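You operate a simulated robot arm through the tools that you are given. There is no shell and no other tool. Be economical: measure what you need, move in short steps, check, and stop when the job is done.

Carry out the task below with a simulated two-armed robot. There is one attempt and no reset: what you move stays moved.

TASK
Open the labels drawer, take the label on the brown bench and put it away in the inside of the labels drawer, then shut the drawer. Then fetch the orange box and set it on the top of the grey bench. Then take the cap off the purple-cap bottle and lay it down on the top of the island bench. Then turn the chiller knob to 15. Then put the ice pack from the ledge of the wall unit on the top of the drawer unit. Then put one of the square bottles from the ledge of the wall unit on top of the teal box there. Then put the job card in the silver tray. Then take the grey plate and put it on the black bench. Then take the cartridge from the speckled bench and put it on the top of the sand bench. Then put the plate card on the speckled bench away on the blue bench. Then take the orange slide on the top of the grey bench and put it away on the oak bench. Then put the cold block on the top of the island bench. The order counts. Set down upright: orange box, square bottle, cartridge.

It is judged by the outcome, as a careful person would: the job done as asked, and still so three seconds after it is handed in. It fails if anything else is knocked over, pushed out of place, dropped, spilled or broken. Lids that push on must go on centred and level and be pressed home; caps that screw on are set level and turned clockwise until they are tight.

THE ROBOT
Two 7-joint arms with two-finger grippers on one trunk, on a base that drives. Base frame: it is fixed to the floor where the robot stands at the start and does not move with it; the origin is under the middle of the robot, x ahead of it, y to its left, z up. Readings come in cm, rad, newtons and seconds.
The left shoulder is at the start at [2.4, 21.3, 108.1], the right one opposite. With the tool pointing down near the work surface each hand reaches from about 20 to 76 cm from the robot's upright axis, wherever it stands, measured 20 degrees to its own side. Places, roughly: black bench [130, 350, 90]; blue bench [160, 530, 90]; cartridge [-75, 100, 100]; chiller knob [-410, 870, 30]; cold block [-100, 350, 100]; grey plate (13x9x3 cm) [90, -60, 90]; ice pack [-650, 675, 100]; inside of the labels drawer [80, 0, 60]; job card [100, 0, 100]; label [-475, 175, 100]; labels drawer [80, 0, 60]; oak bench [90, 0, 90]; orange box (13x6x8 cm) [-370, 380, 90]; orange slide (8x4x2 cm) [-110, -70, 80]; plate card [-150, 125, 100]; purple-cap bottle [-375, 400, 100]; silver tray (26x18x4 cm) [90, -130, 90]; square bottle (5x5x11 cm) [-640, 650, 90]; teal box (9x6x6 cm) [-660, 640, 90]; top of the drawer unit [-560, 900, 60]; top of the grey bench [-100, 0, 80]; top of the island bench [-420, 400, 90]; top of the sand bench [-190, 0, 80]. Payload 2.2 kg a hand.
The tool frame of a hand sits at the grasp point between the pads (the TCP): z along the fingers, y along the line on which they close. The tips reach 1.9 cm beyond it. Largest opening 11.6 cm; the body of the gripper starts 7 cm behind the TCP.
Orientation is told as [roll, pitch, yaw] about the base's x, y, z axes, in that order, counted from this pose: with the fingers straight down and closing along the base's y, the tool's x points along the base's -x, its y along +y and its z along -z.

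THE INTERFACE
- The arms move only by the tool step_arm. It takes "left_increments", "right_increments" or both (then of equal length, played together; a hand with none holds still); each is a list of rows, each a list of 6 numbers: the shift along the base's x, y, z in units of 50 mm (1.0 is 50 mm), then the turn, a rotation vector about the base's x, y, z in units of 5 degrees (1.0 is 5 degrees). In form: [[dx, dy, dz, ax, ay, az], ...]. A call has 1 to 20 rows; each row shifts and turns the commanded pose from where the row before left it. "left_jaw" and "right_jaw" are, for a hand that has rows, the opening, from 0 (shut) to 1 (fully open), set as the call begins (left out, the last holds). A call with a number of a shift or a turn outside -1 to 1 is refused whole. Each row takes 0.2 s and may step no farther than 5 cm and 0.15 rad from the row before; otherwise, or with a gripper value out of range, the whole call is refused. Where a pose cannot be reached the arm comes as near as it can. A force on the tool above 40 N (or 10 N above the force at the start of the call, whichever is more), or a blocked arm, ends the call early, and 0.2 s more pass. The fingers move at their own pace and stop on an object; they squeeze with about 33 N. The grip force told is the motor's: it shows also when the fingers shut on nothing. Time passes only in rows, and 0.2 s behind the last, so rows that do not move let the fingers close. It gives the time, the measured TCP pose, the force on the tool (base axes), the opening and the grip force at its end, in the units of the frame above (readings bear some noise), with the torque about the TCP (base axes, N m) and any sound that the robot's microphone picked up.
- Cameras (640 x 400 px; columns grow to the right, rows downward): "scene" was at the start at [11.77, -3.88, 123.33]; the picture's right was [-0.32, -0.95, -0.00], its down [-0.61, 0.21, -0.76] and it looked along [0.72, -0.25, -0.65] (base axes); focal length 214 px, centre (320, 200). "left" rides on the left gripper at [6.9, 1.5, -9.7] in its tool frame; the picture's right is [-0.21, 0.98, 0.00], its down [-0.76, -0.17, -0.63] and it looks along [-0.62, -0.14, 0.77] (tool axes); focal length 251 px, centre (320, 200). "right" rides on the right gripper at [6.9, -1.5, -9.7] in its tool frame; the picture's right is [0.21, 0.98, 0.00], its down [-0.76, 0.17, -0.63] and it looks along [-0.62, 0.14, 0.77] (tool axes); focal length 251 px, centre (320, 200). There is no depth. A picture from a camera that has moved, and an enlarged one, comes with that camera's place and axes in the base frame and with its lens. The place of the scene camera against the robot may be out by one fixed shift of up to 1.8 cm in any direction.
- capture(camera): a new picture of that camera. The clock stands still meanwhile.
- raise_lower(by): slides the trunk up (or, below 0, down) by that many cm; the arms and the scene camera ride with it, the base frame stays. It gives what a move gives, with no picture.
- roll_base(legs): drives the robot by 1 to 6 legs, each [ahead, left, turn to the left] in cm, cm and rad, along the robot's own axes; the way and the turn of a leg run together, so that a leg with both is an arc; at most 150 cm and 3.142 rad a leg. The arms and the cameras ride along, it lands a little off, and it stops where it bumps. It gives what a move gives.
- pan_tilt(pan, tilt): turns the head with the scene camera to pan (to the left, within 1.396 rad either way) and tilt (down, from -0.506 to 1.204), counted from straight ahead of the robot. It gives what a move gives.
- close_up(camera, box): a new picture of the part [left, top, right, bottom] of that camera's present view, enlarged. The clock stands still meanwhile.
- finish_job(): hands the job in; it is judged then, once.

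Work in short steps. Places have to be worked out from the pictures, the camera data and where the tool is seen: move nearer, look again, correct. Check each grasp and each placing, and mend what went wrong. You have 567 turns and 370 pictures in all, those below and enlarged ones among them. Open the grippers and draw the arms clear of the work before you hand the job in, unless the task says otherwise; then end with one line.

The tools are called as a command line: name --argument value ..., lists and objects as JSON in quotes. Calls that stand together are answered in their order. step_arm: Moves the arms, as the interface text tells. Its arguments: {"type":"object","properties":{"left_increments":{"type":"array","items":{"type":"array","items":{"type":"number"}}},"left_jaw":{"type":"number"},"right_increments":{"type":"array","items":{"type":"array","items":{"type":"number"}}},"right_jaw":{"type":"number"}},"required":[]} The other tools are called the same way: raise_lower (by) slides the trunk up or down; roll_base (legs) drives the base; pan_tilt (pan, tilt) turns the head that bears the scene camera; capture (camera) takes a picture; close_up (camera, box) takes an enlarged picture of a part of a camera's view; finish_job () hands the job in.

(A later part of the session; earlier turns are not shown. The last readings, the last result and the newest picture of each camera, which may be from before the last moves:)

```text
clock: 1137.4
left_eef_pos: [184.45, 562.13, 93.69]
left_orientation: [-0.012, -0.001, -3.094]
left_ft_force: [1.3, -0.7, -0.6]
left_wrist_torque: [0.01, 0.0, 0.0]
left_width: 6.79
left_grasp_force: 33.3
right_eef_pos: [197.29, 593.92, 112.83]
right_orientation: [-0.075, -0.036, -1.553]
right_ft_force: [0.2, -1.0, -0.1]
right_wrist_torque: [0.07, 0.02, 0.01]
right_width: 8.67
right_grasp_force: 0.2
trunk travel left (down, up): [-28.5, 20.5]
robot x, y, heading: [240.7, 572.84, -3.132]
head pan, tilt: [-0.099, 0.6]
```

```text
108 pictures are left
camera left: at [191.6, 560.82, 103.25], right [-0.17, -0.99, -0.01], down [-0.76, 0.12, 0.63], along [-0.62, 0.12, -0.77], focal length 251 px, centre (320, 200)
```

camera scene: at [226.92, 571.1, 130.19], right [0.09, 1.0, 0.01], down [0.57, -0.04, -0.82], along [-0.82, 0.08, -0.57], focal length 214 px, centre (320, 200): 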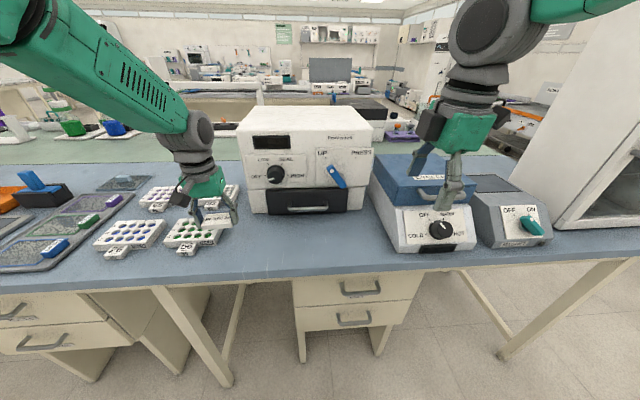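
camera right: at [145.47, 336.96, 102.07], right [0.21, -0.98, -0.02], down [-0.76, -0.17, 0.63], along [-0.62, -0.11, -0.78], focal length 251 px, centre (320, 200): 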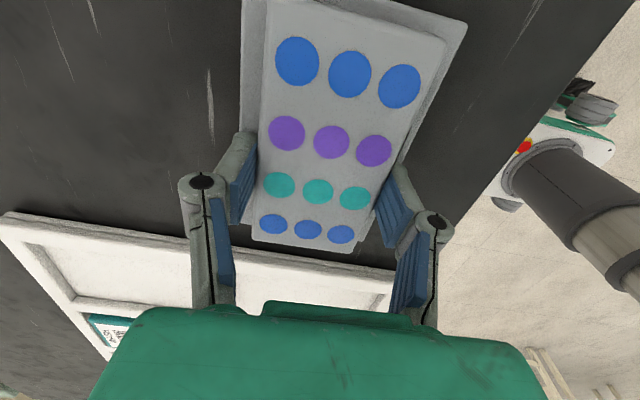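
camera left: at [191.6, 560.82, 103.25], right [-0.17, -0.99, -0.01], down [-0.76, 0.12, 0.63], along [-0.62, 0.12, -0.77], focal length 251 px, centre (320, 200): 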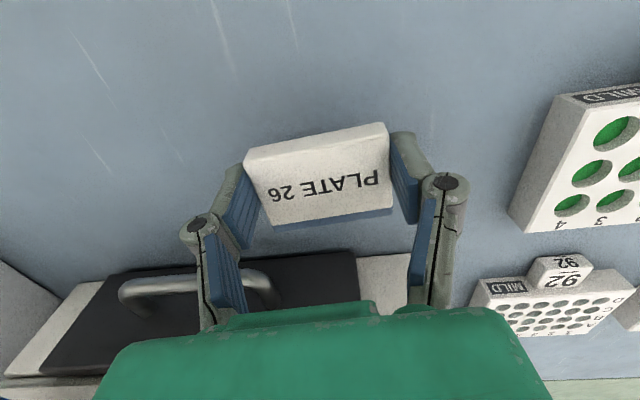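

step_arm --left_increments '[[0, 0, -0.15, 0, 0, 0], [0, 0, -0.15, 0, 0, 0], [0, 0, -0.15, 0, 0, 0], [0, 0, -0.08, 0, 0, 0], [0, 0, 0, 0, 0, 0]]'

step_arm --left_increments '[[0, 0, -0.06, 0, 0, 0], [0, 0, 0, 0, 0, 0]]'

step_arm --left_increments '[[0, 0, -0.06, 0, 0, 0], [0, 0, 0, 0, 0, 0]]'

step_arm --left_increments '[[0, 0, -0.06, 0, 0, 0], [0, 0, 0, 0, 0, 0]]'

```text
clock: 1138.6
left_eef_pos: [184.67, 564.43, 91.22]
left_orientation: [0.004, 0.001, -3.097]
left_ft_force: [0.2, -0.4, -0.7]
left_wrist_torque: [-0.06, -0.03, 0.04]
left_width: 6.79
left_grasp_force: 33.1
right_eef_pos: [197.27, 596.32, 112.43]
right_orientation: [-0.075, -0.057, -1.554]
right_ft_force: [0.5, 0.9, 0.8]
right_wrist_torque: [0.02, 0.0, -0.03]
right_width: 8.72
right_grasp_force: 0.1
trunk travel left (down, up): [-28.5, 20.5]
robot x, y, heading: [240.23, 573.86, -3.129]
head pan, tilt: [-0.099, 0.6]
```

```text
clock: 1139.2
left_eef_pos: [184.54, 562.68, 90.88]
left_orientation: [-0.008, -0.001, -3.095]
left_ft_force: [-0.4, 0.5, -1.5]
left_wrist_torque: [0.06, -0.02, -0.01]
left_width: 6.77
left_grasp_force: 33.0
right_eef_pos: [197.34, 594.58, 112.71]
right_orientation: [-0.074, -0.043, -1.554]
right_ft_force: [0.5, 0.0, 0.1]
right_wrist_torque: [0.03, 0.01, -0.01]
right_width: 8.68
right_grasp_force: 0.1
trunk travel left (down, up): [-28.5, 20.5]
robot x, y, heading: [240.42, 572.92, -3.128]
head pan, tilt: [-0.099, 0.6]
```

```text
clock: 1139.8
left_eef_pos: [184.63, 562.82, 90.65]
left_orientation: [-0.007, 0.0, -3.094]
left_ft_force: [0.4, -1.2, -0.9]
left_wrist_torque: [0.05, 0.02, -0.01]
left_width: 6.79
left_grasp_force: 32.8
right_eef_pos: [197.36, 594.54, 112.69]
right_orientation: [-0.074, -0.041, -1.552]
right_ft_force: [0.1, -0.7, 0.1]
right_wrist_torque: [0.02, 0.0, 0.01]
right_width: 8.69
right_grasp_force: 0.0
trunk travel left (down, up): [-28.5, 20.5]
robot x, y, heading: [240.61, 573.24, -3.134]
head pan, tilt: [-0.099, 0.6]
```

```text
clock: 1140.4
left_eef_pos: [184.59, 564.01, 90.39]
left_orientation: [0.004, -0.004, -3.096]
left_ft_force: [0.5, 0.5, -1.0]
left_wrist_torque: [-0.06, 0.03, -0.01]
left_width: 6.78
left_grasp_force: 32.8
right_eef_pos: [197.29, 596.09, 112.55]
right_orientation: [-0.075, -0.054, -1.556]
right_ft_force: [-0.3, 0.9, 0.1]
right_wrist_torque: [-0.03, -0.02, 0.0]
right_width: 8.71
right_grasp_force: 0.2
trunk travel left (down, up): [-28.5, 20.5]
robot x, y, heading: [240.32, 573.9, -3.131]
head pan, tilt: [-0.099, 0.6]
```

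step_arm --left_increments '[[0, 0, -0.06, 0, 0, 0], [0, 0, 0, 0, 0, 0]]'

step_arm --left_increments '[[0, 0, -0.05, 0, 0, 0], [0, 0, 0, 0, 0, 0]]'

```text
clock: 1141.0
left_eef_pos: [184.51, 563.04, 90.22]
left_orientation: [-0.003, -0.003, -3.094]
left_ft_force: [-0.1, -4.9, 16.2]
left_wrist_torque: [-0.01, -0.26, -0.07]
left_width: 6.8
left_grasp_force: 33.6
right_eef_pos: [197.51, 595.02, 112.84]
right_orientation: [-0.076, -0.044, -1.554]
right_ft_force: [1.1, -0.1, 0.2]
right_wrist_torque: [-0.02, 0.0, 0.0]
right_width: 8.69
right_grasp_force: 0.1
trunk travel left (down, up): [-28.5, 20.5]
robot x, y, heading: [240.5, 573.43, -3.131]
head pan, tilt: [-0.099, 0.6]
```

```text
clock: 1141.6
left_eef_pos: [184.52, 563.35, 90.03]
left_orientation: [-0.003, -0.006, -3.093]
left_ft_force: [-2.8, 0.4, 24.2]
left_wrist_torque: [-0.06, 0.11, 0.01]
left_width: 6.79
left_grasp_force: 33.2
right_eef_pos: [197.49, 595.21, 112.8]
right_orientation: [-0.074, -0.046, -1.553]
right_ft_force: [0.2, 0.1, 0.7]
right_wrist_torque: [-0.04, 0.01, -0.05]
right_width: 8.71
right_grasp_force: 0.1
trunk travel left (down, up): [-28.5, 20.5]
robot x, y, heading: [240.35, 573.45, -3.131]
head pan, tilt: [-0.099, 0.6]
```

Contact. Release and rise.

step_arm --left_increments '[[0, 0, 0.03, 0, 0, 0], [0, 0, 0, 0, 0, 0], [0, 0, 0, 0, 0, 0]]' --left_jaw 0.8

step_arm --left_increments '[[0, 0, 0.2, 0, 0, 0], [0, 0, 0.3, 0, 0, 0], [0, 0, 0.4, 0, 0, 0], [0, 0, 0.4, 0, 0, 0], [0.1, 0, 0.4, 0, 0, 0], [0.3, 0, 0.4, 0, 0, 0], [0.4, 0, 0.4, 0, 0, 0], [0.4, 0, 0.4, 0, 0, 0], [0.4, 0, 0.4, 0, 0, 0]]'

close_up --camera "scene" --box '[200, 150, 400, 290]'

```text
clock: 1142.4
left_eef_pos: [184.56, 563.33, 89.88]
left_orientation: [-0.003, 0.0, -3.095]
left_ft_force: [0.4, 0.2, 0.7]
left_wrist_torque: [0.02, 0.0, 0.03]
left_width: 9.3
left_grasp_force: 0.1
right_eef_pos: [197.27, 595.33, 112.65]
right_orientation: [-0.072, -0.047, -1.554]
right_ft_force: [0.5, 0.1, 0.2]
right_wrist_torque: [-0.03, 0.01, -0.03]
right_width: 8.71
right_grasp_force: 0.0
trunk travel left (down, up): [-28.5, 20.5]
robot x, y, heading: [240.93, 573.26, -3.13]
head pan, tilt: [-0.099, 0.6]
```

```text
clock: 1144.4
left_eef_pos: [192.74, 563.12, 106.72]
left_orientation: [-0.004, -0.002, -3.094]
left_ft_force: [0.4, 0.5, 0.3]
left_wrist_torque: [-0.01, 0.02, -0.01]
left_width: 9.28
left_grasp_force: 0.0
right_eef_pos: [197.46, 595.29, 112.81]
right_orientation: [-0.077, -0.047, -1.552]
right_ft_force: [-0.9, -0.1, -0.3]
right_wrist_torque: [0.04, 0.02, 0.01]
right_width: 8.69
right_grasp_force: 0.1
trunk travel left (down, up): [-28.5, 20.5]
robot x, y, heading: [240.35, 573.17, -3.129]
head pan, tilt: [-0.099, 0.6]
```

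```text
2.86 times, centred on (300, 220) of scene
camera zoom: at [227.16, 573.35, 130.22], right [0.09, 1.0, 0.0], down [0.56, -0.05, -0.82], along [-0.82, 0.07, -0.57], focal length 613 px, centre (377, 143)
```

zoom: 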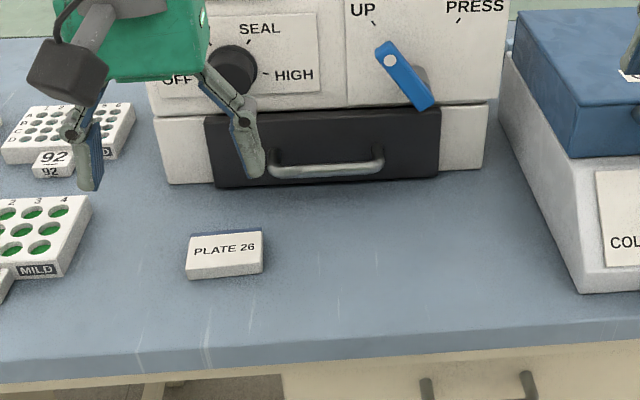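

Plate card placed. Next the orange slide on the grey bench (near [-110, -70]). I drive back, keeping −x heading.

roll_base --legs '[[-15, 0, -0.01], [0, 110, 0], [0, 110, 0], [0, 105, 0]]'

roll_base --legs '[[130, 0, 0], [115, 0, 0]]'

```text
clock: 1161.2
left_eef_pos: [195.6, 246.12, 106.69]
left_orientation: [0.021, -0.002, 3.115]
left_ft_force: [0.5, 1.5, -0.7]
left_wrist_torque: [-0.14, 0.01, -0.01]
left_width: 9.26
left_grasp_force: 0.1
right_eef_pos: [202.55, 277.83, 112.16]
right_orientation: [-0.072, -0.07, -1.627]
right_ft_force: [-1.2, 1.9, -0.7]
right_wrist_torque: [-0.08, 0.03, -0.04]
right_width: 8.71
right_grasp_force: 0.1
trunk travel left (down, up): [-28.5, 20.5]
robot x, y, heading: [243.75, 250.7, 3.083]
head pan, tilt: [-0.099, 0.6]
```

```text
clock: 1173.2
left_eef_pos: [-49.02, 248.96, 106.85]
left_orientation: [0.013, -0.006, -3.111]
left_ft_force: [-0.3, -0.6, 0.8]
left_wrist_torque: [-0.05, -0.04, -0.02]
left_width: 9.29
left_grasp_force: 0.1
right_eef_pos: [-44.03, 280.88, 112.31]
right_orientation: [-0.076, -0.066, -1.568]
right_ft_force: [-1.1, 0.0, 0.4]
right_wrist_torque: [-0.04, 0.02, 0.01]
right_width: 8.67
right_grasp_force: 0.1
trunk travel left (down, up): [-28.5, 20.5]
robot x, y, heading: [-0.84, 257.13, -3.142]
head pan, tilt: [-0.099, 0.6]
```

roll_base --legs '[[-8, 0, 0], [0, 110, 0], [0, 110, 0]]'

roll_base --legs '[[0, 85, 0]]'

pan_tilt --pan 0.2 --tilt 0.6

capture --camera "scene"

```text
clock: 1184.8
left_eef_pos: [-43.35, 35.79, 107.04]
left_orientation: [0.062, -0.01, -3.142]
left_ft_force: [1.0, 2.6, -0.8]
left_wrist_torque: [-0.18, 0.0, -0.03]
left_width: 9.3
left_grasp_force: 0.0
right_eef_pos: [-37.61, 67.65, 111.28]
right_orientation: [-0.077, -0.115, -1.596]
right_ft_force: [0.8, 1.4, 0.1]
right_wrist_torque: [-0.16, 0.02, 0.0]
right_width: 8.71
right_grasp_force: 0.0
trunk travel left (down, up): [-28.5, 20.5]
robot x, y, heading: [4.19, 37.87, 3.118]
head pan, tilt: [-0.099, 0.6]
```

```text
clock: 1189.3
left_eef_pos: [-45.76, -50.28, 106.96]
left_orientation: [0.043, -0.008, 3.127]
left_ft_force: [0.6, 0.8, -0.4]
left_wrist_torque: [0.02, -0.02, -0.03]
left_width: 9.28
left_grasp_force: 0.0
right_eef_pos: [-39.48, -18.59, 111.73]
right_orientation: [-0.075, -0.1, -1.612]
right_ft_force: [2.3, -0.1, -0.2]
right_wrist_torque: [-0.02, 0.08, 0.02]
right_width: 8.69
right_grasp_force: 0.0
trunk travel left (down, up): [-28.5, 20.5]
robot x, y, heading: [1.37, -46.93, 3.105]
head pan, tilt: [-0.099, 0.6]
```

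```text
clock: 1190.1
left_eef_pos: [-45.13, -50.1, 107.1]
left_orientation: [0.04, -0.014, 3.129]
left_ft_force: [0.9, 0.3, -1.6]
left_wrist_torque: [0.03, 0.08, -0.06]
left_width: 9.28
left_grasp_force: 0.1
right_eef_pos: [-39.02, -18.47, 112.03]
right_orientation: [-0.076, -0.093, -1.611]
right_ft_force: [-0.6, 0.3, -0.9]
right_wrist_torque: [-0.03, -0.08, 0.01]
right_width: 8.68
right_grasp_force: 0.0
trunk travel left (down, up): [-28.5, 20.5]
robot x, y, heading: [2.64, -46.69, 3.107]
head pan, tilt: [0.201, 0.6]
```

```text
106 pictures are left
camera scene: at [-11.47, -43.56, 130.09], right [-0.16, 0.99, -0.04], down [0.56, 0.06, -0.83], along [-0.81, -0.16, -0.56], focal length 214 px, centre (320, 200)
```

scene: 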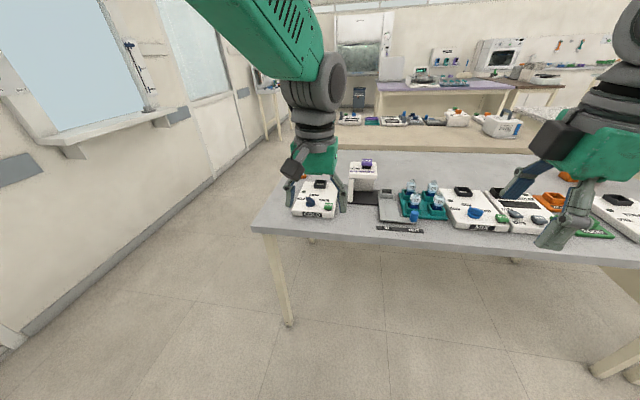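

close_up --camera "scene" --box '[250, 140, 460, 250]'

capture --camera "left"

```text
3.05 times, centred on (355, 195) of scene
camera zoom: at [-11.47, -43.56, 130.09], right [-0.16, 0.99, -0.04], down [0.56, 0.06, -0.83], along [-0.81, -0.16, -0.56], focal length 654 px, centre (213, 215)
```

zoom: 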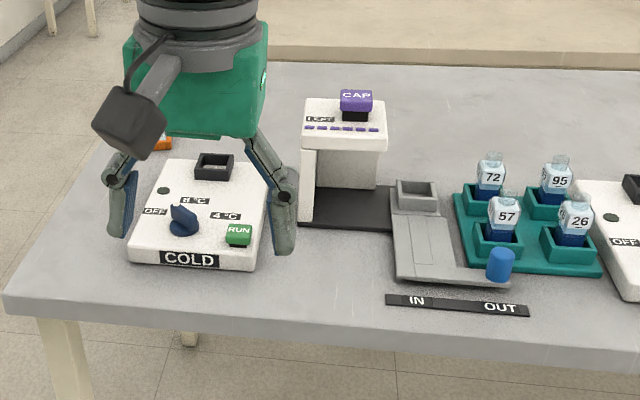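

```text
104 pictures are left
camera left: at [-38.09, -51.42, 116.54], right [-0.23, -0.97, 0.04], down [-0.75, 0.2, 0.64], along [-0.63, 0.11, -0.77], focal length 251 px, centre (320, 200)
```

left: 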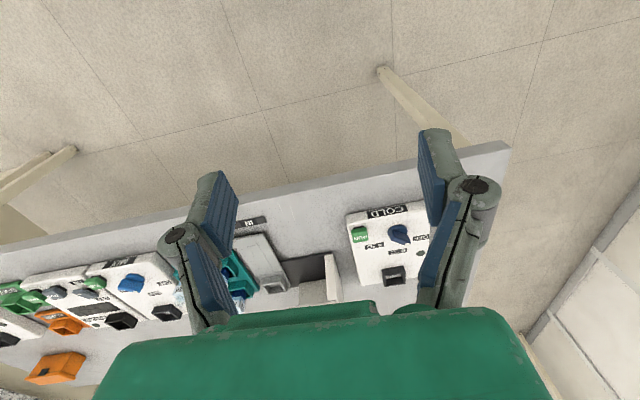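

The orange slide lies behind the COLD device at about [-110, -71]. I drive up to the bench.

roll_base --legs '[[35, 6, 0.034], [16, 0, 0]]'

step_arm --left_increments '[[-0.1, -0.2, 0, 0.2, 0, 0], [-0.1, -0.2, 0, 0.2, 0, 0], [0, -0.2, 0, 0, 0, 0], [0, 0, 0, 0, 0, 0], [0, 0, 0, 0, 0, 0], [0, 0, 0, 0, 0, 0], [0, 0, 0, 0, 0, 0], [0, 0, 0, 0, 0, 0]]' --left_jaw 0.9

capture --camera "left"

```text
clock: 1193.4
left_eef_pos: [-94.56, -55.54, 107.4]
left_orientation: [0.03, -0.019, -3.12]
left_ft_force: [0.5, 1.9, 0.1]
left_wrist_torque: [-0.22, 0.04, -0.04]
left_width: 9.26
left_grasp_force: 0.0
right_eef_pos: [-89.5, -23.76, 112.4]
right_orientation: [-0.08, -0.085, -1.572]
right_ft_force: [-0.3, 2.1, 0.3]
right_wrist_torque: [-0.15, 0.06, 0.01]
right_width: 8.72
right_grasp_force: 0.2
trunk travel left (down, up): [-28.5, 20.5]
robot x, y, heading: [-47.84, -49.26, -3.138]
head pan, tilt: [0.201, 0.6]
```

```text
clock: 1195.2
left_eef_pos: [-95.78, -62.03, 106.91]
left_orientation: [-0.041, -0.014, -3.119]
left_ft_force: [-0.3, -0.3, -0.8]
left_wrist_torque: [0.03, 0.01, -0.01]
left_width: 10.44
left_grasp_force: 0.0
right_eef_pos: [-89.63, -27.46, 113.27]
right_orientation: [-0.079, -0.048, -1.574]
right_ft_force: [-0.3, -1.0, 0.3]
right_wrist_torque: [0.0, -0.01, -0.03]
right_width: 8.71
right_grasp_force: 0.1
trunk travel left (down, up): [-28.5, 20.5]
robot x, y, heading: [-47.8, -49.05, -3.144]
head pan, tilt: [0.201, 0.6]
```

```text
103 pictures are left
camera left: at [-88.61, -63.89, 116.32], right [-0.19, -0.98, -0.04], down [-0.75, 0.12, 0.65], along [-0.63, 0.15, -0.76], focal length 251 px, centre (320, 200)
```

left: 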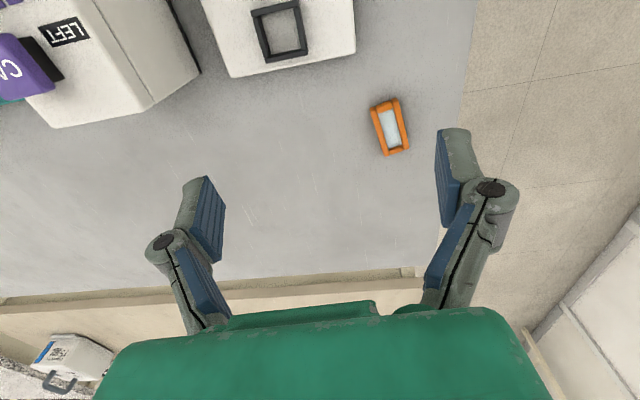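

Slide centre ≈[-106.5, -70], turned ~12°. I move over it with matching yaw.

step_arm --left_increments '[[-0.25, -0.2, -0.3, -0.2, 0, 0.4], [-0.25, -0.2, -0.3, -0.25, 0, 0.4], [-0.25, -0.2, -0.3, 0, 0, 0.4], [-0.25, -0.2, -0.3, 0, 0, 0.4], [-0.25, -0.2, -0.3, 0, 0, 0.3], [-0.25, -0.2, -0.3, 0, 0, 0.3], [-0.25, -0.2, -0.3, 0, 0, 0], [-0.25, -0.1, -0.3, 0, 0, 0], [-0.1, 0, -0.3, 0, 0, 0], [0, 0, 0, 0, 0, 0], [0, 0, 0, 0, 0, 0], [0, 0, 0, 0, 0, 0]]' --left_jaw 0.75

capture --camera "left"

```text
clock: 1197.8
left_eef_pos: [-106.21, -69.6, 93.37]
left_orientation: [-0.004, -0.019, -2.929]
left_ft_force: [0.9, 0.5, 0.5]
left_wrist_torque: [-0.02, 0.01, 0.04]
left_width: 8.69
left_grasp_force: 0.0
right_eef_pos: [-89.54, -27.55, 113.29]
right_orientation: [-0.078, -0.048, -1.573]
right_ft_force: [0.2, -0.6, -1.2]
right_wrist_torque: [-0.04, 0.0, 0.01]
right_width: 8.71
right_grasp_force: 0.1
trunk travel left (down, up): [-28.5, 20.5]
robot x, y, heading: [-48.01, -48.87, -3.139]
head pan, tilt: [0.201, 0.6]
```

```text
102 pictures are left
camera left: at [-98.99, -69.71, 102.68], right [0.0, -1.0, 0.0], down [-0.76, 0.0, 0.65], along [-0.65, 0.0, -0.76], focal length 251 px, centre (320, 200)
```

left: 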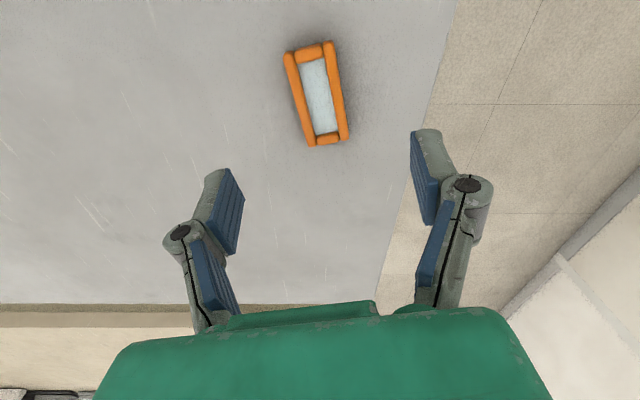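

Aligned. I lower onto it.

step_arm --left_increments '[[0, 0, -0.4, 0, 0, 0], [0, 0, -0.4, 0, 0, 0], [0, 0, -0.4, 0, 0, 0], [0, 0, -0.4, 0, 0, 0], [0, 0, -0.4, 0, 0, 0], [0, 0, -0.3, 0, 0, 0], [0, 0, 0, 0, 0, 0], [0, 0, 0, 0, 0, 0]]'

step_arm --left_increments '[[0, 0, -0.1, 0, 0, 0], [0, 0, 0, 0, 0, 0]]'

step_arm --left_increments '[[0, 0, -0.1, 0, 0, 0], [0, 0, 0, 0, 0, 0]]'

capture --camera "left"

```text
clock: 1199.6
left_eef_pos: [-105.93, -69.49, 81.85]
left_orientation: [-0.004, -0.016, -2.928]
left_ft_force: [-0.2, -0.6, 0.1]
left_wrist_torque: [0.02, -0.02, 0.02]
left_width: 8.68
left_grasp_force: 0.0
right_eef_pos: [-89.63, -27.63, 113.13]
right_orientation: [-0.078, -0.048, -1.573]
right_ft_force: [0.3, 0.7, 0.6]
right_wrist_torque: [-0.03, 0.01, 0.01]
right_width: 8.73
right_grasp_force: 0.0
trunk travel left (down, up): [-28.5, 20.5]
robot x, y, heading: [-47.95, -49.0, -3.14]
head pan, tilt: [0.201, 0.6]
```

```text
clock: 1200.2
left_eef_pos: [-106.04, -69.58, 81.69]
left_orientation: [-0.003, -0.022, -2.929]
left_ft_force: [0.3, -1.0, 9.9]
left_wrist_torque: [-0.21, -0.11, 0.1]
left_width: 8.84
left_grasp_force: 0.8
right_eef_pos: [-89.49, -27.56, 113.23]
right_orientation: [-0.081, -0.052, -1.572]
right_ft_force: [0.5, 0.5, -0.8]
right_wrist_torque: [-0.01, 0.0, 0.03]
right_width: 8.7
right_grasp_force: 0.1
trunk travel left (down, up): [-28.5, 20.5]
robot x, y, heading: [-48.07, -48.76, -3.137]
head pan, tilt: [0.201, 0.6]
```

```text
clock: 1200.6
left_eef_pos: [-105.88, -71.07, 81.36]
left_orientation: [-0.028, -0.017, -2.929]
left_ft_force: [16.4, 8.4, 25.6]
left_wrist_torque: [1.5, -0.29, -0.79]
left_width: 9.99
left_grasp_force: 6.5
right_eef_pos: [-89.12, -30.05, 113.83]
right_orientation: [-0.083, -0.026, -1.574]
right_ft_force: [-0.1, -0.8, -0.1]
right_wrist_torque: [0.11, -0.02, 0.0]
right_width: 8.68
right_grasp_force: 0.0
trunk travel left (down, up): [-28.5, 20.5]
robot x, y, heading: [-47.79, -48.95, -3.142]
head pan, tilt: [0.201, 0.6]
stopped in row 2 (left hand): the force on the tool passed its limit at 51 N (the readings are from after the stop); the commanded pose is now the measured one
```

```text
101 pictures are left
camera left: at [-98.54, -71.37, 90.7], right [0.0, -1.0, -0.02], down [-0.76, -0.01, 0.65], along [-0.65, 0.02, -0.76], focal length 251 px, centre (320, 200)
```

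left: 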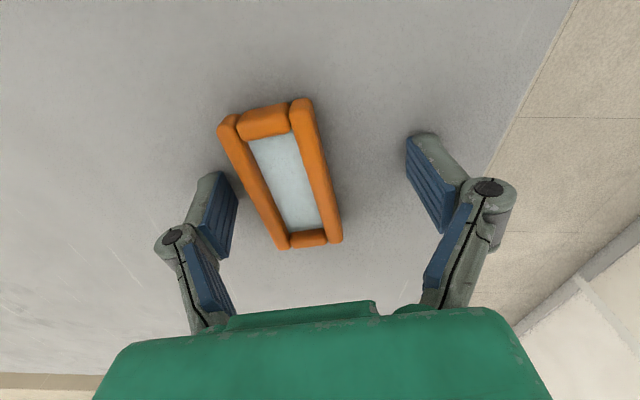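

Fingertips touched the table (z≈79.8). I ease up 0.4 cm, recentre +1.5 cm in y, settle and close.

step_arm --left_increments '[[0, 0.1, 0.1, -0.2, 0, 0], [0, 0.15, 0, -0.12, 0, 0], [0, 0, 0, 0, 0, 0], [0, 0, 0, 0, 0, 0], [0, 0, 0, 0, 0, 0], [0, 0, 0, 0, 0, 0], [0, 0, 0, 0, 0, 0], [0, 0, 0, 0, 0, 0]]'

capture --camera "left"

```text
clock: 1202.4
left_eef_pos: [-106.22, -69.42, 81.67]
left_orientation: [0.01, -0.027, -2.926]
left_ft_force: [-1.5, -2.0, 3.3]
left_wrist_torque: [0.15, 0.04, 0.1]
left_width: 8.71
left_grasp_force: 0.1
right_eef_pos: [-89.48, -29.08, 113.69]
right_orientation: [-0.08, -0.036, -1.575]
right_ft_force: [0.9, -0.5, -0.4]
right_wrist_torque: [0.01, -0.02, -0.01]
right_width: 8.7
right_grasp_force: 0.2
trunk travel left (down, up): [-28.5, 20.5]
robot x, y, heading: [-47.85, -49.01, -3.137]
head pan, tilt: [0.201, 0.6]
```

```text
100 pictures are left
camera left: at [-98.85, -69.27, 91.06], right [0.0, -1.0, 0.02], down [-0.76, 0.01, 0.65], along [-0.65, -0.01, -0.76], focal length 251 px, centre (320, 200)
```

left: 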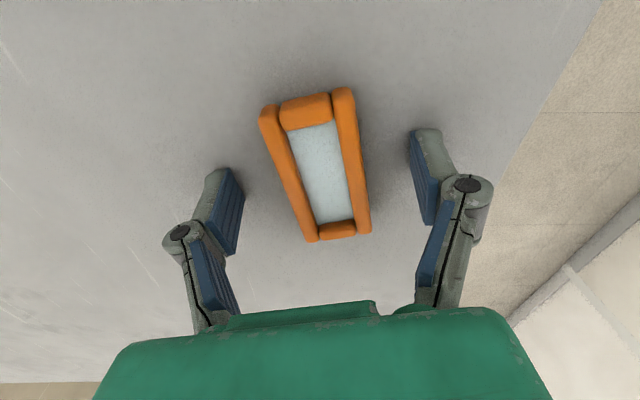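

Centred. I close and lift.

step_arm --left_increments '[[0, 0, 0, 0, 0, 0], [0, 0, 0, 0, 0, 0], [0, 0, 0, 0, 0, 0], [0, 0, 0, 0, 0, 0]]' --left_jaw 0

step_arm --left_increments '[[0, 0, 0.08, 0, 0, 0], [0, 0, 0.1, 0, 0, 0], [0, 0, 0.15, 0, 0, 0], [0, 0, 0.2, 0, 0, 0], [0, 0, 0.2, 0, 0, 0], [0, 0, 0, 0, 0, 0]]'

capture --camera "left"

```text
clock: 1203.4
left_eef_pos: [-106.3, -68.98, 81.97]
left_orientation: [0.012, -0.032, -2.929]
left_ft_force: [-4.3, 14.2, 31.9]
left_wrist_torque: [0.92, 0.07, 0.12]
left_width: 3.96
left_grasp_force: 33.7
right_eef_pos: [-89.26, -28.91, 113.71]
right_orientation: [-0.082, -0.038, -1.573]
right_ft_force: [-0.3, 0.3, -0.1]
right_wrist_torque: [0.0, 0.0, 0.02]
right_width: 8.7
right_grasp_force: 0.0
trunk travel left (down, up): [-28.5, 20.5]
robot x, y, heading: [-48.27, -48.71, -3.137]
head pan, tilt: [0.201, 0.6]
```

```text
clock: 1204.8
left_eef_pos: [-106.15, -69.5, 85.33]
left_orientation: [0.012, -0.024, -2.929]
left_ft_force: [-0.2, -0.5, -0.3]
left_wrist_torque: [0.0, 0.0, -0.03]
left_width: 3.96
left_grasp_force: 32.9
right_eef_pos: [-89.41, -29.23, 113.68]
right_orientation: [-0.079, -0.035, -1.574]
right_ft_force: [0.0, -0.4, -0.5]
right_wrist_torque: [-0.04, 0.01, -0.02]
right_width: 8.69
right_grasp_force: 0.1
trunk travel left (down, up): [-28.5, 20.5]
robot x, y, heading: [-48.06, -49.2, -3.139]
head pan, tilt: [0.201, 0.6]
```

```text
99 pictures are left
camera left: at [-98.85, -69.39, 94.65], right [0.0, -1.0, 0.02], down [-0.76, 0.01, 0.65], along [-0.65, -0.01, -0.76], focal length 251 px, centre (320, 200)
```

left: 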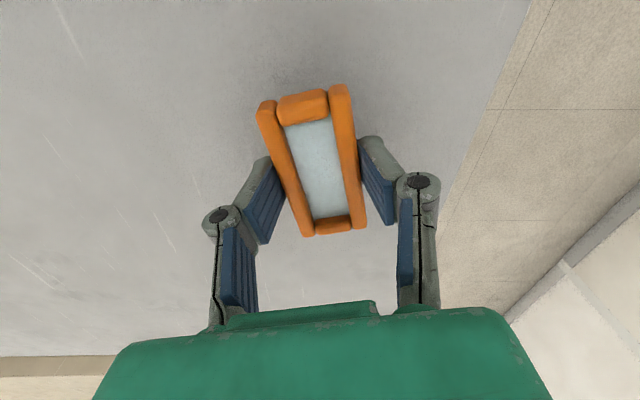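

Slide held. I raise it, back off, turn round to face the oak bench.

step_arm --left_increments '[[0, 0, 0.4, 0, 0, 0], [0, 0, 0.4, 0, 0, 0], [0, 0, 0.4, 0, 0, 0], [0.1, 0, 0.4, 0, 0, 0], [0.2, 0, 0.4, 0, 0, 0], [0.3, 0, 0.4, 0, 0, 0], [0.4, 0, 0.4, 0, 0, 0], [0.4, 0, 0.4, 0, 0, 0], [0.4, 0, 0.4, 0, 0, 0], [0.4, 0, 0.4, 0, 0, 0], [0.4, 0, 0.3, 0, 0, 0], [0.3, 0, 0.3, 0, 0, 0]]'

roll_base --legs '[[-46, 0, 0], [0, 0, 1.0], [0, 0, 1.0], [0, 0, 1.14]]'

pan_tilt --pan 0.2 --tilt 0.7

capture --camera "scene"

```text
clock: 1207.4
left_eef_pos: [-91.57, -69.64, 108.39]
left_orientation: [0.011, -0.025, -2.927]
left_ft_force: [-0.4, -0.7, 0.4]
left_wrist_torque: [-0.01, 0.04, 0.01]
left_width: 3.98
left_grasp_force: 33.4
right_eef_pos: [-89.35, -29.19, 113.53]
right_orientation: [-0.082, -0.036, -1.573]
right_ft_force: [0.6, -0.3, -0.3]
right_wrist_torque: [0.01, 0.02, -0.02]
right_width: 8.68
right_grasp_force: 0.0
trunk travel left (down, up): [-28.5, 20.5]
robot x, y, heading: [-48.19, -48.77, -3.138]
head pan, tilt: [0.201, 0.6]
```

```text
clock: 1218.0
left_eef_pos: [42.28, -31.08, 108.52]
left_orientation: [0.018, -0.027, 0.165]
left_ft_force: [0.7, 0.4, -0.5]
left_wrist_torque: [0.08, 0.0, 0.01]
left_width: 3.95
left_grasp_force: 33.3
right_eef_pos: [38.04, -71.4, 113.47]
right_orientation: [-0.08, -0.04, 1.52]
right_ft_force: [-0.4, -0.5, -0.5]
right_wrist_torque: [0.04, 0.01, 0.0]
right_width: 8.71
right_grasp_force: 0.0
trunk travel left (down, up): [-28.5, 20.5]
robot x, y, heading: [-2.32, -49.41, -0.043]
head pan, tilt: [0.201, 0.6]
```

```text
clock: 1218.7
left_eef_pos: [42.04, -30.0, 108.34]
left_orientation: [0.008, -0.027, 0.165]
left_ft_force: [0.6, -0.6, -0.1]
left_wrist_torque: [-0.05, -0.03, 0.0]
left_width: 3.97
left_grasp_force: 33.1
right_eef_pos: [37.94, -70.24, 113.73]
right_orientation: [-0.081, -0.034, 1.522]
right_ft_force: [0.6, 0.4, 0.6]
right_wrist_torque: [-0.06, -0.03, 0.02]
right_width: 8.68
right_grasp_force: 0.1
trunk travel left (down, up): [-28.5, 20.5]
robot x, y, heading: [-2.58, -49.22, -0.04]
head pan, tilt: [0.201, 0.7]
```

```text
98 pictures are left
camera scene: at [9.78, -47.87, 129.33], right [0.16, -0.99, 0.01], down [-0.64, -0.11, -0.76], along [0.75, 0.12, -0.65], focal length 214 px, centre (320, 200)
```

scene: 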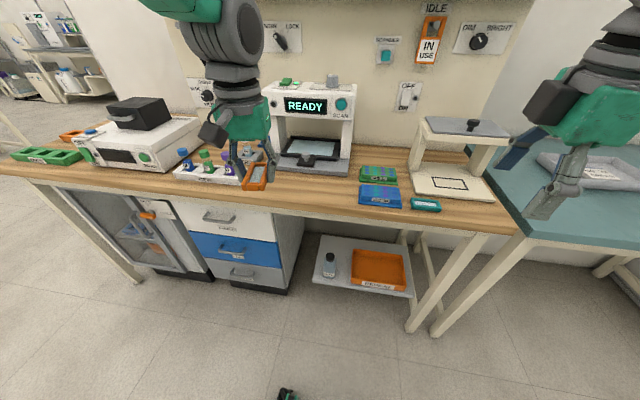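

Free spot in front of the scanner at about [66, -36]. I move 8 cm closer and lower the slide there.

roll_base --legs '[[9, 0, 0.04]]'

step_arm --left_increments '[[0.25, -0.1, -0.2, 0, 0, 0], [0.25, -0.1, -0.2, 0, 0, 0], [0.25, -0.1, -0.2, 0, 0, 0], [0.25, -0.1, -0.2, 0, 0, 0], [0.25, -0.1, -0.2, 0, 0, 0], [0.25, -0.1, -0.2, 0, 0, 0], [0.25, -0.1, -0.2, 0, 0, 0], [0.25, -0.1, -0.2, 0, 0, 0], [0.25, -0.05, -0.2, 0, 0, 0], [0.25, 0, -0.2, 0, 0, 0], [0, 0, -0.2, 0, 0, 0], [0, 0, 0, 0, 0, 0], [0, 0, 0, 0, 0, 0], [0, 0, 0, 0, 0, 0]]'

capture --camera "left"

```text
clock: 1219.8
left_eef_pos: [50.37, -30.0, 108.62]
left_orientation: [0.02, -0.03, 0.2]
left_ft_force: [1.2, -0.8, -0.4]
left_wrist_torque: [0.03, 0.06, 0.03]
left_width: 3.98
left_grasp_force: 33.0
right_eef_pos: [47.55, -70.41, 113.48]
right_orientation: [-0.08, -0.044, 1.557]
right_ft_force: [1.6, -0.2, 0.1]
right_wrist_torque: [0.02, -0.02, 0.0]
right_width: 8.7
right_grasp_force: 0.1
trunk travel left (down, up): [-28.5, 20.5]
robot x, y, heading: [6.46, -49.49, -0.006]
head pan, tilt: [0.201, 0.7]
```

```text
clock: 1222.8
left_eef_pos: [62.56, -33.98, 97.5]
left_orientation: [0.016, -0.029, 0.201]
left_ft_force: [-0.1, -0.1, 0.2]
left_wrist_torque: [0.01, 0.0, 0.0]
left_width: 3.96
left_grasp_force: 32.9
right_eef_pos: [47.25, -70.09, 113.57]
right_orientation: [-0.08, -0.041, 1.556]
right_ft_force: [-0.2, 0.4, 0.2]
right_wrist_torque: [0.03, -0.03, -0.01]
right_width: 8.7
right_grasp_force: 0.0
trunk travel left (down, up): [-28.5, 20.5]
robot x, y, heading: [6.2, -49.31, -0.001]
head pan, tilt: [0.201, 0.7]
```

```text
97 pictures are left
camera left: at [55.24, -34.04, 106.83], right [0.01, 1.0, 0.02], down [0.76, -0.03, 0.65], along [0.65, 0.01, -0.76], focal length 251 px, centre (320, 200)
```

left: 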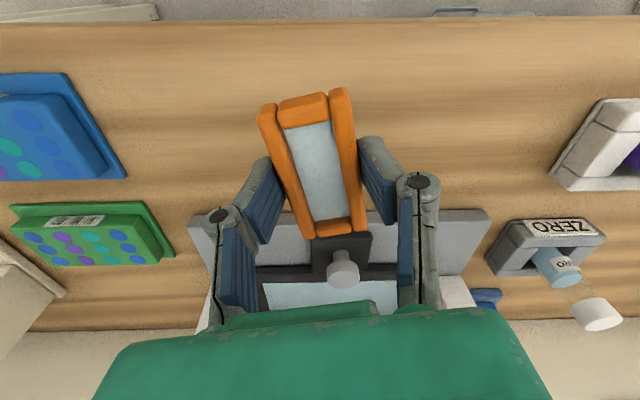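

step_arm --left_increments '[[0.2, 0, -0.2, 0, 0, 0], [0.15, 0, -0.2, 0, 0, 0], [0, 0, -0.25, 0, 0, 0], [0, 0, -0.25, 0, 0, 0], [0, 0, -0.25, 0, 0, 0], [0, 0, -0.1, 0, 0, 0], [0, 0, 0, 0, 0, 0]]'

step_arm --left_increments '[[0, 0, -0.08, 0, 0, 0], [0, 0, 0, 0, 0, 0]]'

step_arm --left_increments '[[0, 0, -0.06, 0, 0, 0], [0, 0, 0, 0, 0, 0]]'

step_arm --left_increments '[[0, 0, -0.06, 0, 0, 0], [0, 0, 0, 0, 0, 0]]'

```text
clock: 1224.4
left_eef_pos: [64.46, -33.84, 91.27]
left_orientation: [0.016, -0.031, 0.199]
left_ft_force: [0.2, 0.8, -0.4]
left_wrist_torque: [0.0, 0.04, 0.01]
left_width: 3.95
left_grasp_force: 32.8
right_eef_pos: [47.26, -69.9, 113.66]
right_orientation: [-0.082, -0.04, 1.556]
right_ft_force: [-0.5, 0.1, -0.3]
right_wrist_torque: [0.01, 0.0, -0.03]
right_width: 8.67
right_grasp_force: 0.0
trunk travel left (down, up): [-28.5, 20.5]
robot x, y, heading: [6.52, -49.77, -0.005]
head pan, tilt: [0.201, 0.7]
```

```text
clock: 1225.0
left_eef_pos: [64.36, -33.95, 90.83]
left_orientation: [0.015, -0.03, 0.199]
left_ft_force: [0.1, -0.7, 0.8]
left_wrist_torque: [-0.01, -0.01, 0.03]
left_width: 3.96
left_grasp_force: 32.6
right_eef_pos: [47.22, -69.89, 113.66]
right_orientation: [-0.082, -0.04, 1.556]
right_ft_force: [-0.6, 0.3, 0.1]
right_wrist_torque: [0.02, -0.01, -0.01]
right_width: 8.69
right_grasp_force: 0.0
trunk travel left (down, up): [-28.5, 20.5]
robot x, y, heading: [6.31, -49.74, -0.002]
head pan, tilt: [0.201, 0.7]
```

```text
clock: 1225.6
left_eef_pos: [64.36, -33.9, 90.67]
left_orientation: [0.015, -0.029, 0.201]
left_ft_force: [-0.3, 0.2, -0.9]
left_wrist_torque: [0.04, -0.03, 0.0]
left_width: 3.94
left_grasp_force: 33.1
right_eef_pos: [47.36, -70.09, 113.58]
right_orientation: [-0.082, -0.041, 1.559]
right_ft_force: [-0.9, -0.8, 0.3]
right_wrist_torque: [0.0, -0.04, -0.02]
right_width: 8.7
right_grasp_force: 0.1
trunk travel left (down, up): [-28.5, 20.5]
robot x, y, heading: [6.56, -49.82, -0.004]
head pan, tilt: [0.201, 0.7]
```

```text
clock: 1226.2
left_eef_pos: [64.23, -33.77, 90.43]
left_orientation: [0.016, -0.03, 0.201]
left_ft_force: [1.4, -1.4, -0.7]
left_wrist_torque: [0.0, -0.02, -0.03]
left_width: 3.97
left_grasp_force: 33.1
right_eef_pos: [47.37, -70.05, 113.6]
right_orientation: [-0.082, -0.041, 1.557]
right_ft_force: [0.1, -0.2, -0.3]
right_wrist_torque: [-0.02, 0.01, 0.03]
right_width: 8.7
right_grasp_force: 0.0
trunk travel left (down, up): [-28.5, 20.5]
robot x, y, heading: [6.49, -49.47, -0.003]
head pan, tilt: [0.201, 0.7]
```

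step_arm --left_increments '[[0, 0, -0.06, 0, 0, 0], [0, 0, 0, 0, 0, 0]]'

step_arm --left_increments '[[0, 0, -0.05, 0, 0, 0], [0, 0, 0, 0, 0, 0]]'

step_arm --left_increments '[[0, 0, 0, 0, 0, 0], [0, 0, 0, 0, 0, 0], [0, 0, 0, 0, 0, 0]]' --left_jaw 0.6

step_arm --left_increments '[[0, 0, 0.2, 0, 0, 0], [0, 0, 0.3, 0, 0, 0], [0, 0, 0.4, 0, 0, 0], [0, 0, 0.4, 0, 0, 0], [-0.2, 0, 0.4, 0, 0, 0], [-0.3, 0, 0.4, 0, 0, 0], [-0.4, 0, 0.4, 0, 0, 0], [-0.4, 0, 0.4, 0, 0, 0], [-0.4, 0, 0.3, 0, 0, 0]]'

close_up --camera "scene" --box '[200, 130, 440, 270]'

```text
clock: 1226.8
left_eef_pos: [64.35, -33.74, 89.97]
left_orientation: [0.016, -0.029, 0.202]
left_ft_force: [-0.9, 0.3, 3.3]
left_wrist_torque: [-0.12, 0.02, -0.01]
left_width: 3.94
left_grasp_force: 33.1
right_eef_pos: [47.39, -70.06, 113.71]
right_orientation: [-0.083, -0.039, 1.557]
right_ft_force: [-0.2, -0.2, -0.4]
right_wrist_torque: [0.01, 0.01, -0.02]
right_width: 8.68
right_grasp_force: 0.0
trunk travel left (down, up): [-28.5, 20.5]
robot x, y, heading: [6.51, -49.29, -0.005]
head pan, tilt: [0.201, 0.7]
```

```text
clock: 1227.4
left_eef_pos: [64.34, -33.77, 90.07]
left_orientation: [0.012, -0.035, 0.201]
left_ft_force: [1.0, 0.0, 24.1]
left_wrist_torque: [-0.69, 0.15, 0.0]
left_width: 3.95
left_grasp_force: 32.8
right_eef_pos: [47.11, -70.18, 113.67]
right_orientation: [-0.082, -0.044, 1.556]
right_ft_force: [-0.4, -0.1, -0.4]
right_wrist_torque: [0.01, -0.01, -0.01]
right_width: 8.71
right_grasp_force: 0.0
trunk travel left (down, up): [-28.5, 20.5]
robot x, y, heading: [6.68, -49.16, -0.003]
head pan, tilt: [0.201, 0.7]
```

```text
clock: 1228.2
left_eef_pos: [64.31, -33.84, 89.69]
left_orientation: [0.015, -0.031, 0.2]
left_ft_force: [-0.6, -0.4, 7.7]
left_wrist_torque: [0.02, 0.09, 0.03]
left_width: 6.97
left_grasp_force: 0.1
right_eef_pos: [47.27, -70.07, 113.69]
right_orientation: [-0.084, -0.042, 1.558]
right_ft_force: [-0.4, -0.1, 0.4]
right_wrist_torque: [0.01, 0.01, 0.03]
right_width: 8.7
right_grasp_force: 0.1
trunk travel left (down, up): [-28.5, 20.5]
robot x, y, heading: [6.57, -49.25, -0.009]
head pan, tilt: [0.201, 0.7]
```

```text
clock: 1230.2
left_eef_pos: [55.77, -34.01, 106.03]
left_orientation: [0.016, -0.032, 0.201]
left_ft_force: [-0.5, 0.4, 0.1]
left_wrist_torque: [0.02, -0.04, -0.01]
left_width: 6.97
left_grasp_force: 0.1
right_eef_pos: [47.14, -70.0, 113.77]
right_orientation: [-0.084, -0.041, 1.554]
right_ft_force: [0.4, -0.3, 0.8]
right_wrist_torque: [0.02, 0.0, 0.02]
right_width: 8.72
right_grasp_force: 0.1
trunk travel left (down, up): [-28.5, 20.5]
robot x, y, heading: [6.45, -49.72, -0.012]
head pan, tilt: [0.201, 0.7]
```

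```text
2.67 times, centred on (320, 200) of scene
camera zoom: at [18.42, -48.84, 129.36], right [0.19, -0.98, 0.0], down [-0.63, -0.12, -0.76], along [0.75, 0.15, -0.65], focal length 572 px, centre (320, 200)
```

zoom: 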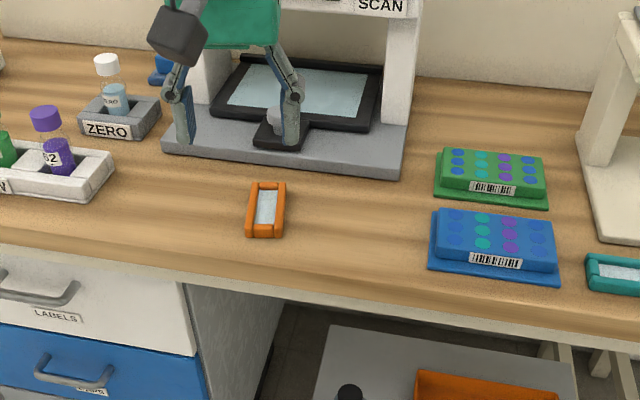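

The slide is on the oak bench. Last: the cold block (on the olive bench near [-93, 353]). I drive there.

roll_base --legs '[[-14, 0, 0.01], [0, 145, 0], [0, 140, 0], [0, 0, 0.785], [0, 0, 0.785], [0, 62, 0]]'

pan_tilt --pan 0.1 --tilt 0.6

capture --camera "scene"

```text
clock: 1252.0
left_eef_pos: [-85.67, 284.09, 106.0]
left_orientation: [0.015, -0.029, 1.76]
left_ft_force: [-0.6, 0.0, 0.1]
left_wrist_torque: [-0.04, 0.03, -0.04]
left_width: 6.93
left_grasp_force: 0.1
right_eef_pos: [-49.89, 275.01, 113.73]
right_orientation: [-0.083, -0.04, 3.114]
right_ft_force: [0.0, -0.5, -0.5]
right_wrist_torque: [0.02, 0.03, 0.06]
right_width: 8.71
right_grasp_force: 0.0
trunk travel left (down, up): [-28.5, 20.5]
robot x, y, heading: [-71.08, 234.78, 1.55]
head pan, tilt: [0.201, 0.7]
```

```text
clock: 1252.7
left_eef_pos: [-86.07, 283.81, 106.07]
left_orientation: [0.015, -0.033, 1.76]
left_ft_force: [-1.2, 1.1, 0.5]
left_wrist_torque: [-0.03, 0.0, 0.01]
left_width: 6.96
left_grasp_force: 0.2
right_eef_pos: [-50.13, 274.74, 113.79]
right_orientation: [-0.084, -0.038, 3.116]
right_ft_force: [-0.7, -0.2, 0.6]
right_wrist_torque: [-0.05, 0.0, -0.02]
right_width: 8.7
right_grasp_force: 0.0
trunk travel left (down, up): [-28.5, 20.5]
robot x, y, heading: [-70.72, 234.15, 1.553]
head pan, tilt: [0.099, 0.6]
```

```text
95 pictures are left
camera scene: at [-72.27, 246.78, 130.19], right [1.0, 0.08, 0.0], down [0.05, -0.57, -0.82], along [-0.07, 0.82, -0.57], focal length 214 px, centre (320, 200)
```

scene: 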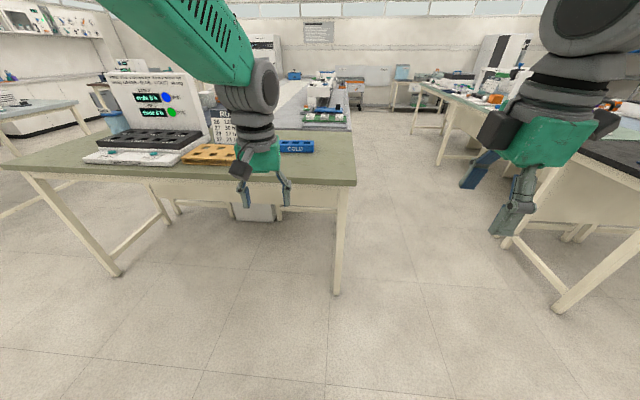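

The blue COLD block is at ≈[-93.4, 352]. I drive 56 cm ahead and look from above.

roll_base --legs '[[40, 0, 0.02], [15, 0, 0]]'

step_arm --left_increments '[[-0.1, -0.3, 0.2, 0, 0, -0.5], [-0.1, -0.3, 0.2, 0, 0, -0.5], [0, 0, 0.2, 0, 0, -0.5], [0, 0, 0, 0, 0, -0.5], [0, 0, 0, 0, 0, 0], [0, 0, 0, 0, 0, 0], [0, 0, 0, 0, 0, 0]]' --left_jaw 1

capture --camera "left"

```text
clock: 1256.2
left_eef_pos: [-85.2, 339.03, 106.13]
left_orientation: [0.014, -0.033, 1.764]
left_ft_force: [0.0, 0.1, -0.2]
left_wrist_torque: [-0.01, 0.0, -0.01]
left_width: 6.96
left_grasp_force: 0.0
right_eef_pos: [-49.38, 330.07, 113.84]
right_orientation: [-0.086, -0.041, 3.12]
right_ft_force: [0.1, 1.1, 0.0]
right_wrist_torque: [-0.05, -0.03, 0.0]
right_width: 8.71
right_grasp_force: 0.1
trunk travel left (down, up): [-28.5, 20.5]
robot x, y, heading: [-69.45, 289.96, 1.554]
head pan, tilt: [0.099, 0.6]
```

```text
clock: 1257.8
left_eef_pos: [-86.07, 335.96, 109.07]
left_orientation: [0.015, -0.033, 1.588]
left_ft_force: [0.3, 0.8, -0.5]
left_wrist_torque: [0.03, 0.02, 0.02]
left_width: 11.64
left_grasp_force: 0.1
right_eef_pos: [-49.03, 330.07, 113.79]
right_orientation: [-0.087, -0.042, 3.119]
right_ft_force: [0.0, 0.0, 0.1]
right_wrist_torque: [0.02, -0.02, 0.02]
right_width: 8.7
right_grasp_force: 0.0
trunk travel left (down, up): [-28.5, 20.5]
robot x, y, heading: [-69.91, 289.88, 1.555]
head pan, tilt: [0.099, 0.6]
```

```text
94 pictures are left
camera left: at [-87.24, 328.7, 118.34], right [-0.98, 0.2, 0.02], down [0.16, 0.74, 0.65], along [0.11, 0.65, -0.76], focal length 251 px, centre (320, 200)
```

left: 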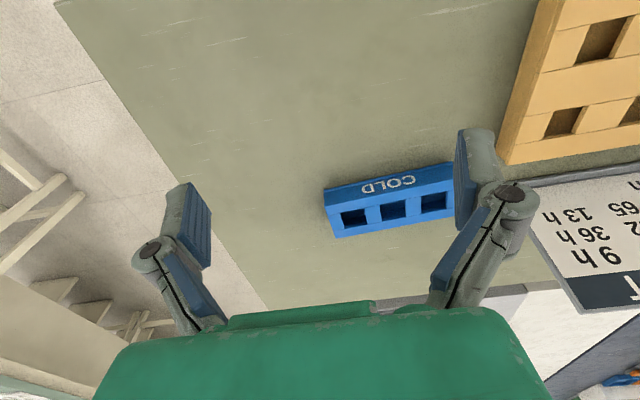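

The block is 18 cm long (x −102…−84), 6.5 cm deep, centre [-93.3, 356.3]. I'll grip across y: base 7 cm closer, hand turned +90°.

roll_base --legs '[[7, 0, 0.015]]'

step_arm --left_increments '[[-0.05, 0.1, 0, 0, 0, 1], [-0.05, 0.1, 0, 0, 0, 1], [-0.05, 0.1, 0, 0, 0, 1], [-0.05, 0.1, 0, 0, 0, 1], [-0.05, 0.1, 0, 0, 0, 1], [-0.05, 0.1, 0, 0, 0, 1], [-0.05, 0.1, 0, 0, 0, 1], [-0.05, 0.1, 0, 0, 0, 1], [-0.05, 0.1, 0, 0, 0, 1], [-0.05, 0.1, 0, 0, 0, 1], [-0.05, 0.1, 0, 0, 0, 1], [-0.05, 0.1, 0, 0, 0, 1], [-0.05, 0.1, 0, 0, 0, 1], [-0.05, 0.1, 0, 0, 0, 1], [-0.05, 0.1, 0, 0, 0, 1], [-0.05, 0.1, 0, 0, 0, 1], [-0.05, 0.1, 0, 0, 0, 1], [0, 0.1, 0, 0, 0, 0.7], [0, 0, 0, 0, 0, 0], [0, 0, 0, 0, 0, 0]]'

capture --camera "left"

```text
clock: 1258.8
left_eef_pos: [-86.58, 342.81, 108.97]
left_orientation: [0.017, -0.032, 1.601]
left_ft_force: [-0.3, 0.8, -0.5]
left_wrist_torque: [-0.03, -0.03, -0.02]
left_width: 11.62
left_grasp_force: 0.0
right_eef_pos: [-49.6, 337.36, 113.77]
right_orientation: [-0.086, -0.041, 3.134]
right_ft_force: [-0.1, -0.3, -0.8]
right_wrist_torque: [-0.06, 0.03, -0.02]
right_width: 8.71
right_grasp_force: 0.0
trunk travel left (down, up): [-28.5, 20.5]
robot x, y, heading: [-69.43, 296.96, 1.569]
head pan, tilt: [0.099, 0.6]
```

```text
clock: 1263.0
left_eef_pos: [-90.97, 351.66, 109.23]
left_orientation: [0.012, -0.032, -3.133]
left_ft_force: [0.3, -0.2, 0.3]
left_wrist_torque: [-0.07, 0.03, 0.04]
left_width: 11.6
left_grasp_force: 0.0
right_eef_pos: [-49.72, 337.36, 113.8]
right_orientation: [-0.088, -0.043, 3.133]
right_ft_force: [0.0, 0.1, 0.4]
right_wrist_torque: [-0.05, 0.01, 0.01]
right_width: 8.71
right_grasp_force: 0.1
trunk travel left (down, up): [-28.5, 20.5]
robot x, y, heading: [-70.17, 296.65, 1.57]
head pan, tilt: [0.099, 0.6]
```

```text
93 pictures are left
camera left: at [-83.7, 350.42, 118.57], right [-0.21, -0.98, 0.02], down [-0.74, 0.17, 0.65], along [-0.64, 0.12, -0.76], focal length 251 px, centre (320, 200)
```

left: 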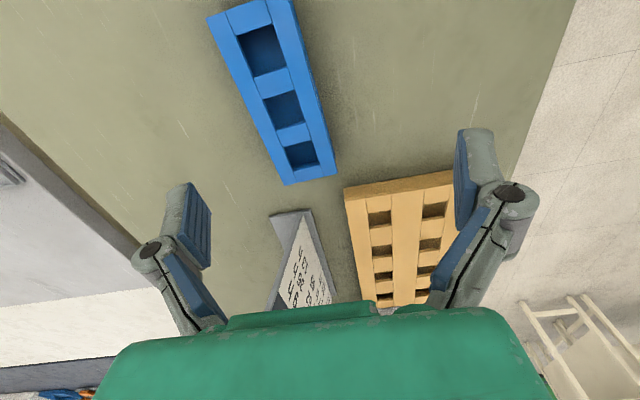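

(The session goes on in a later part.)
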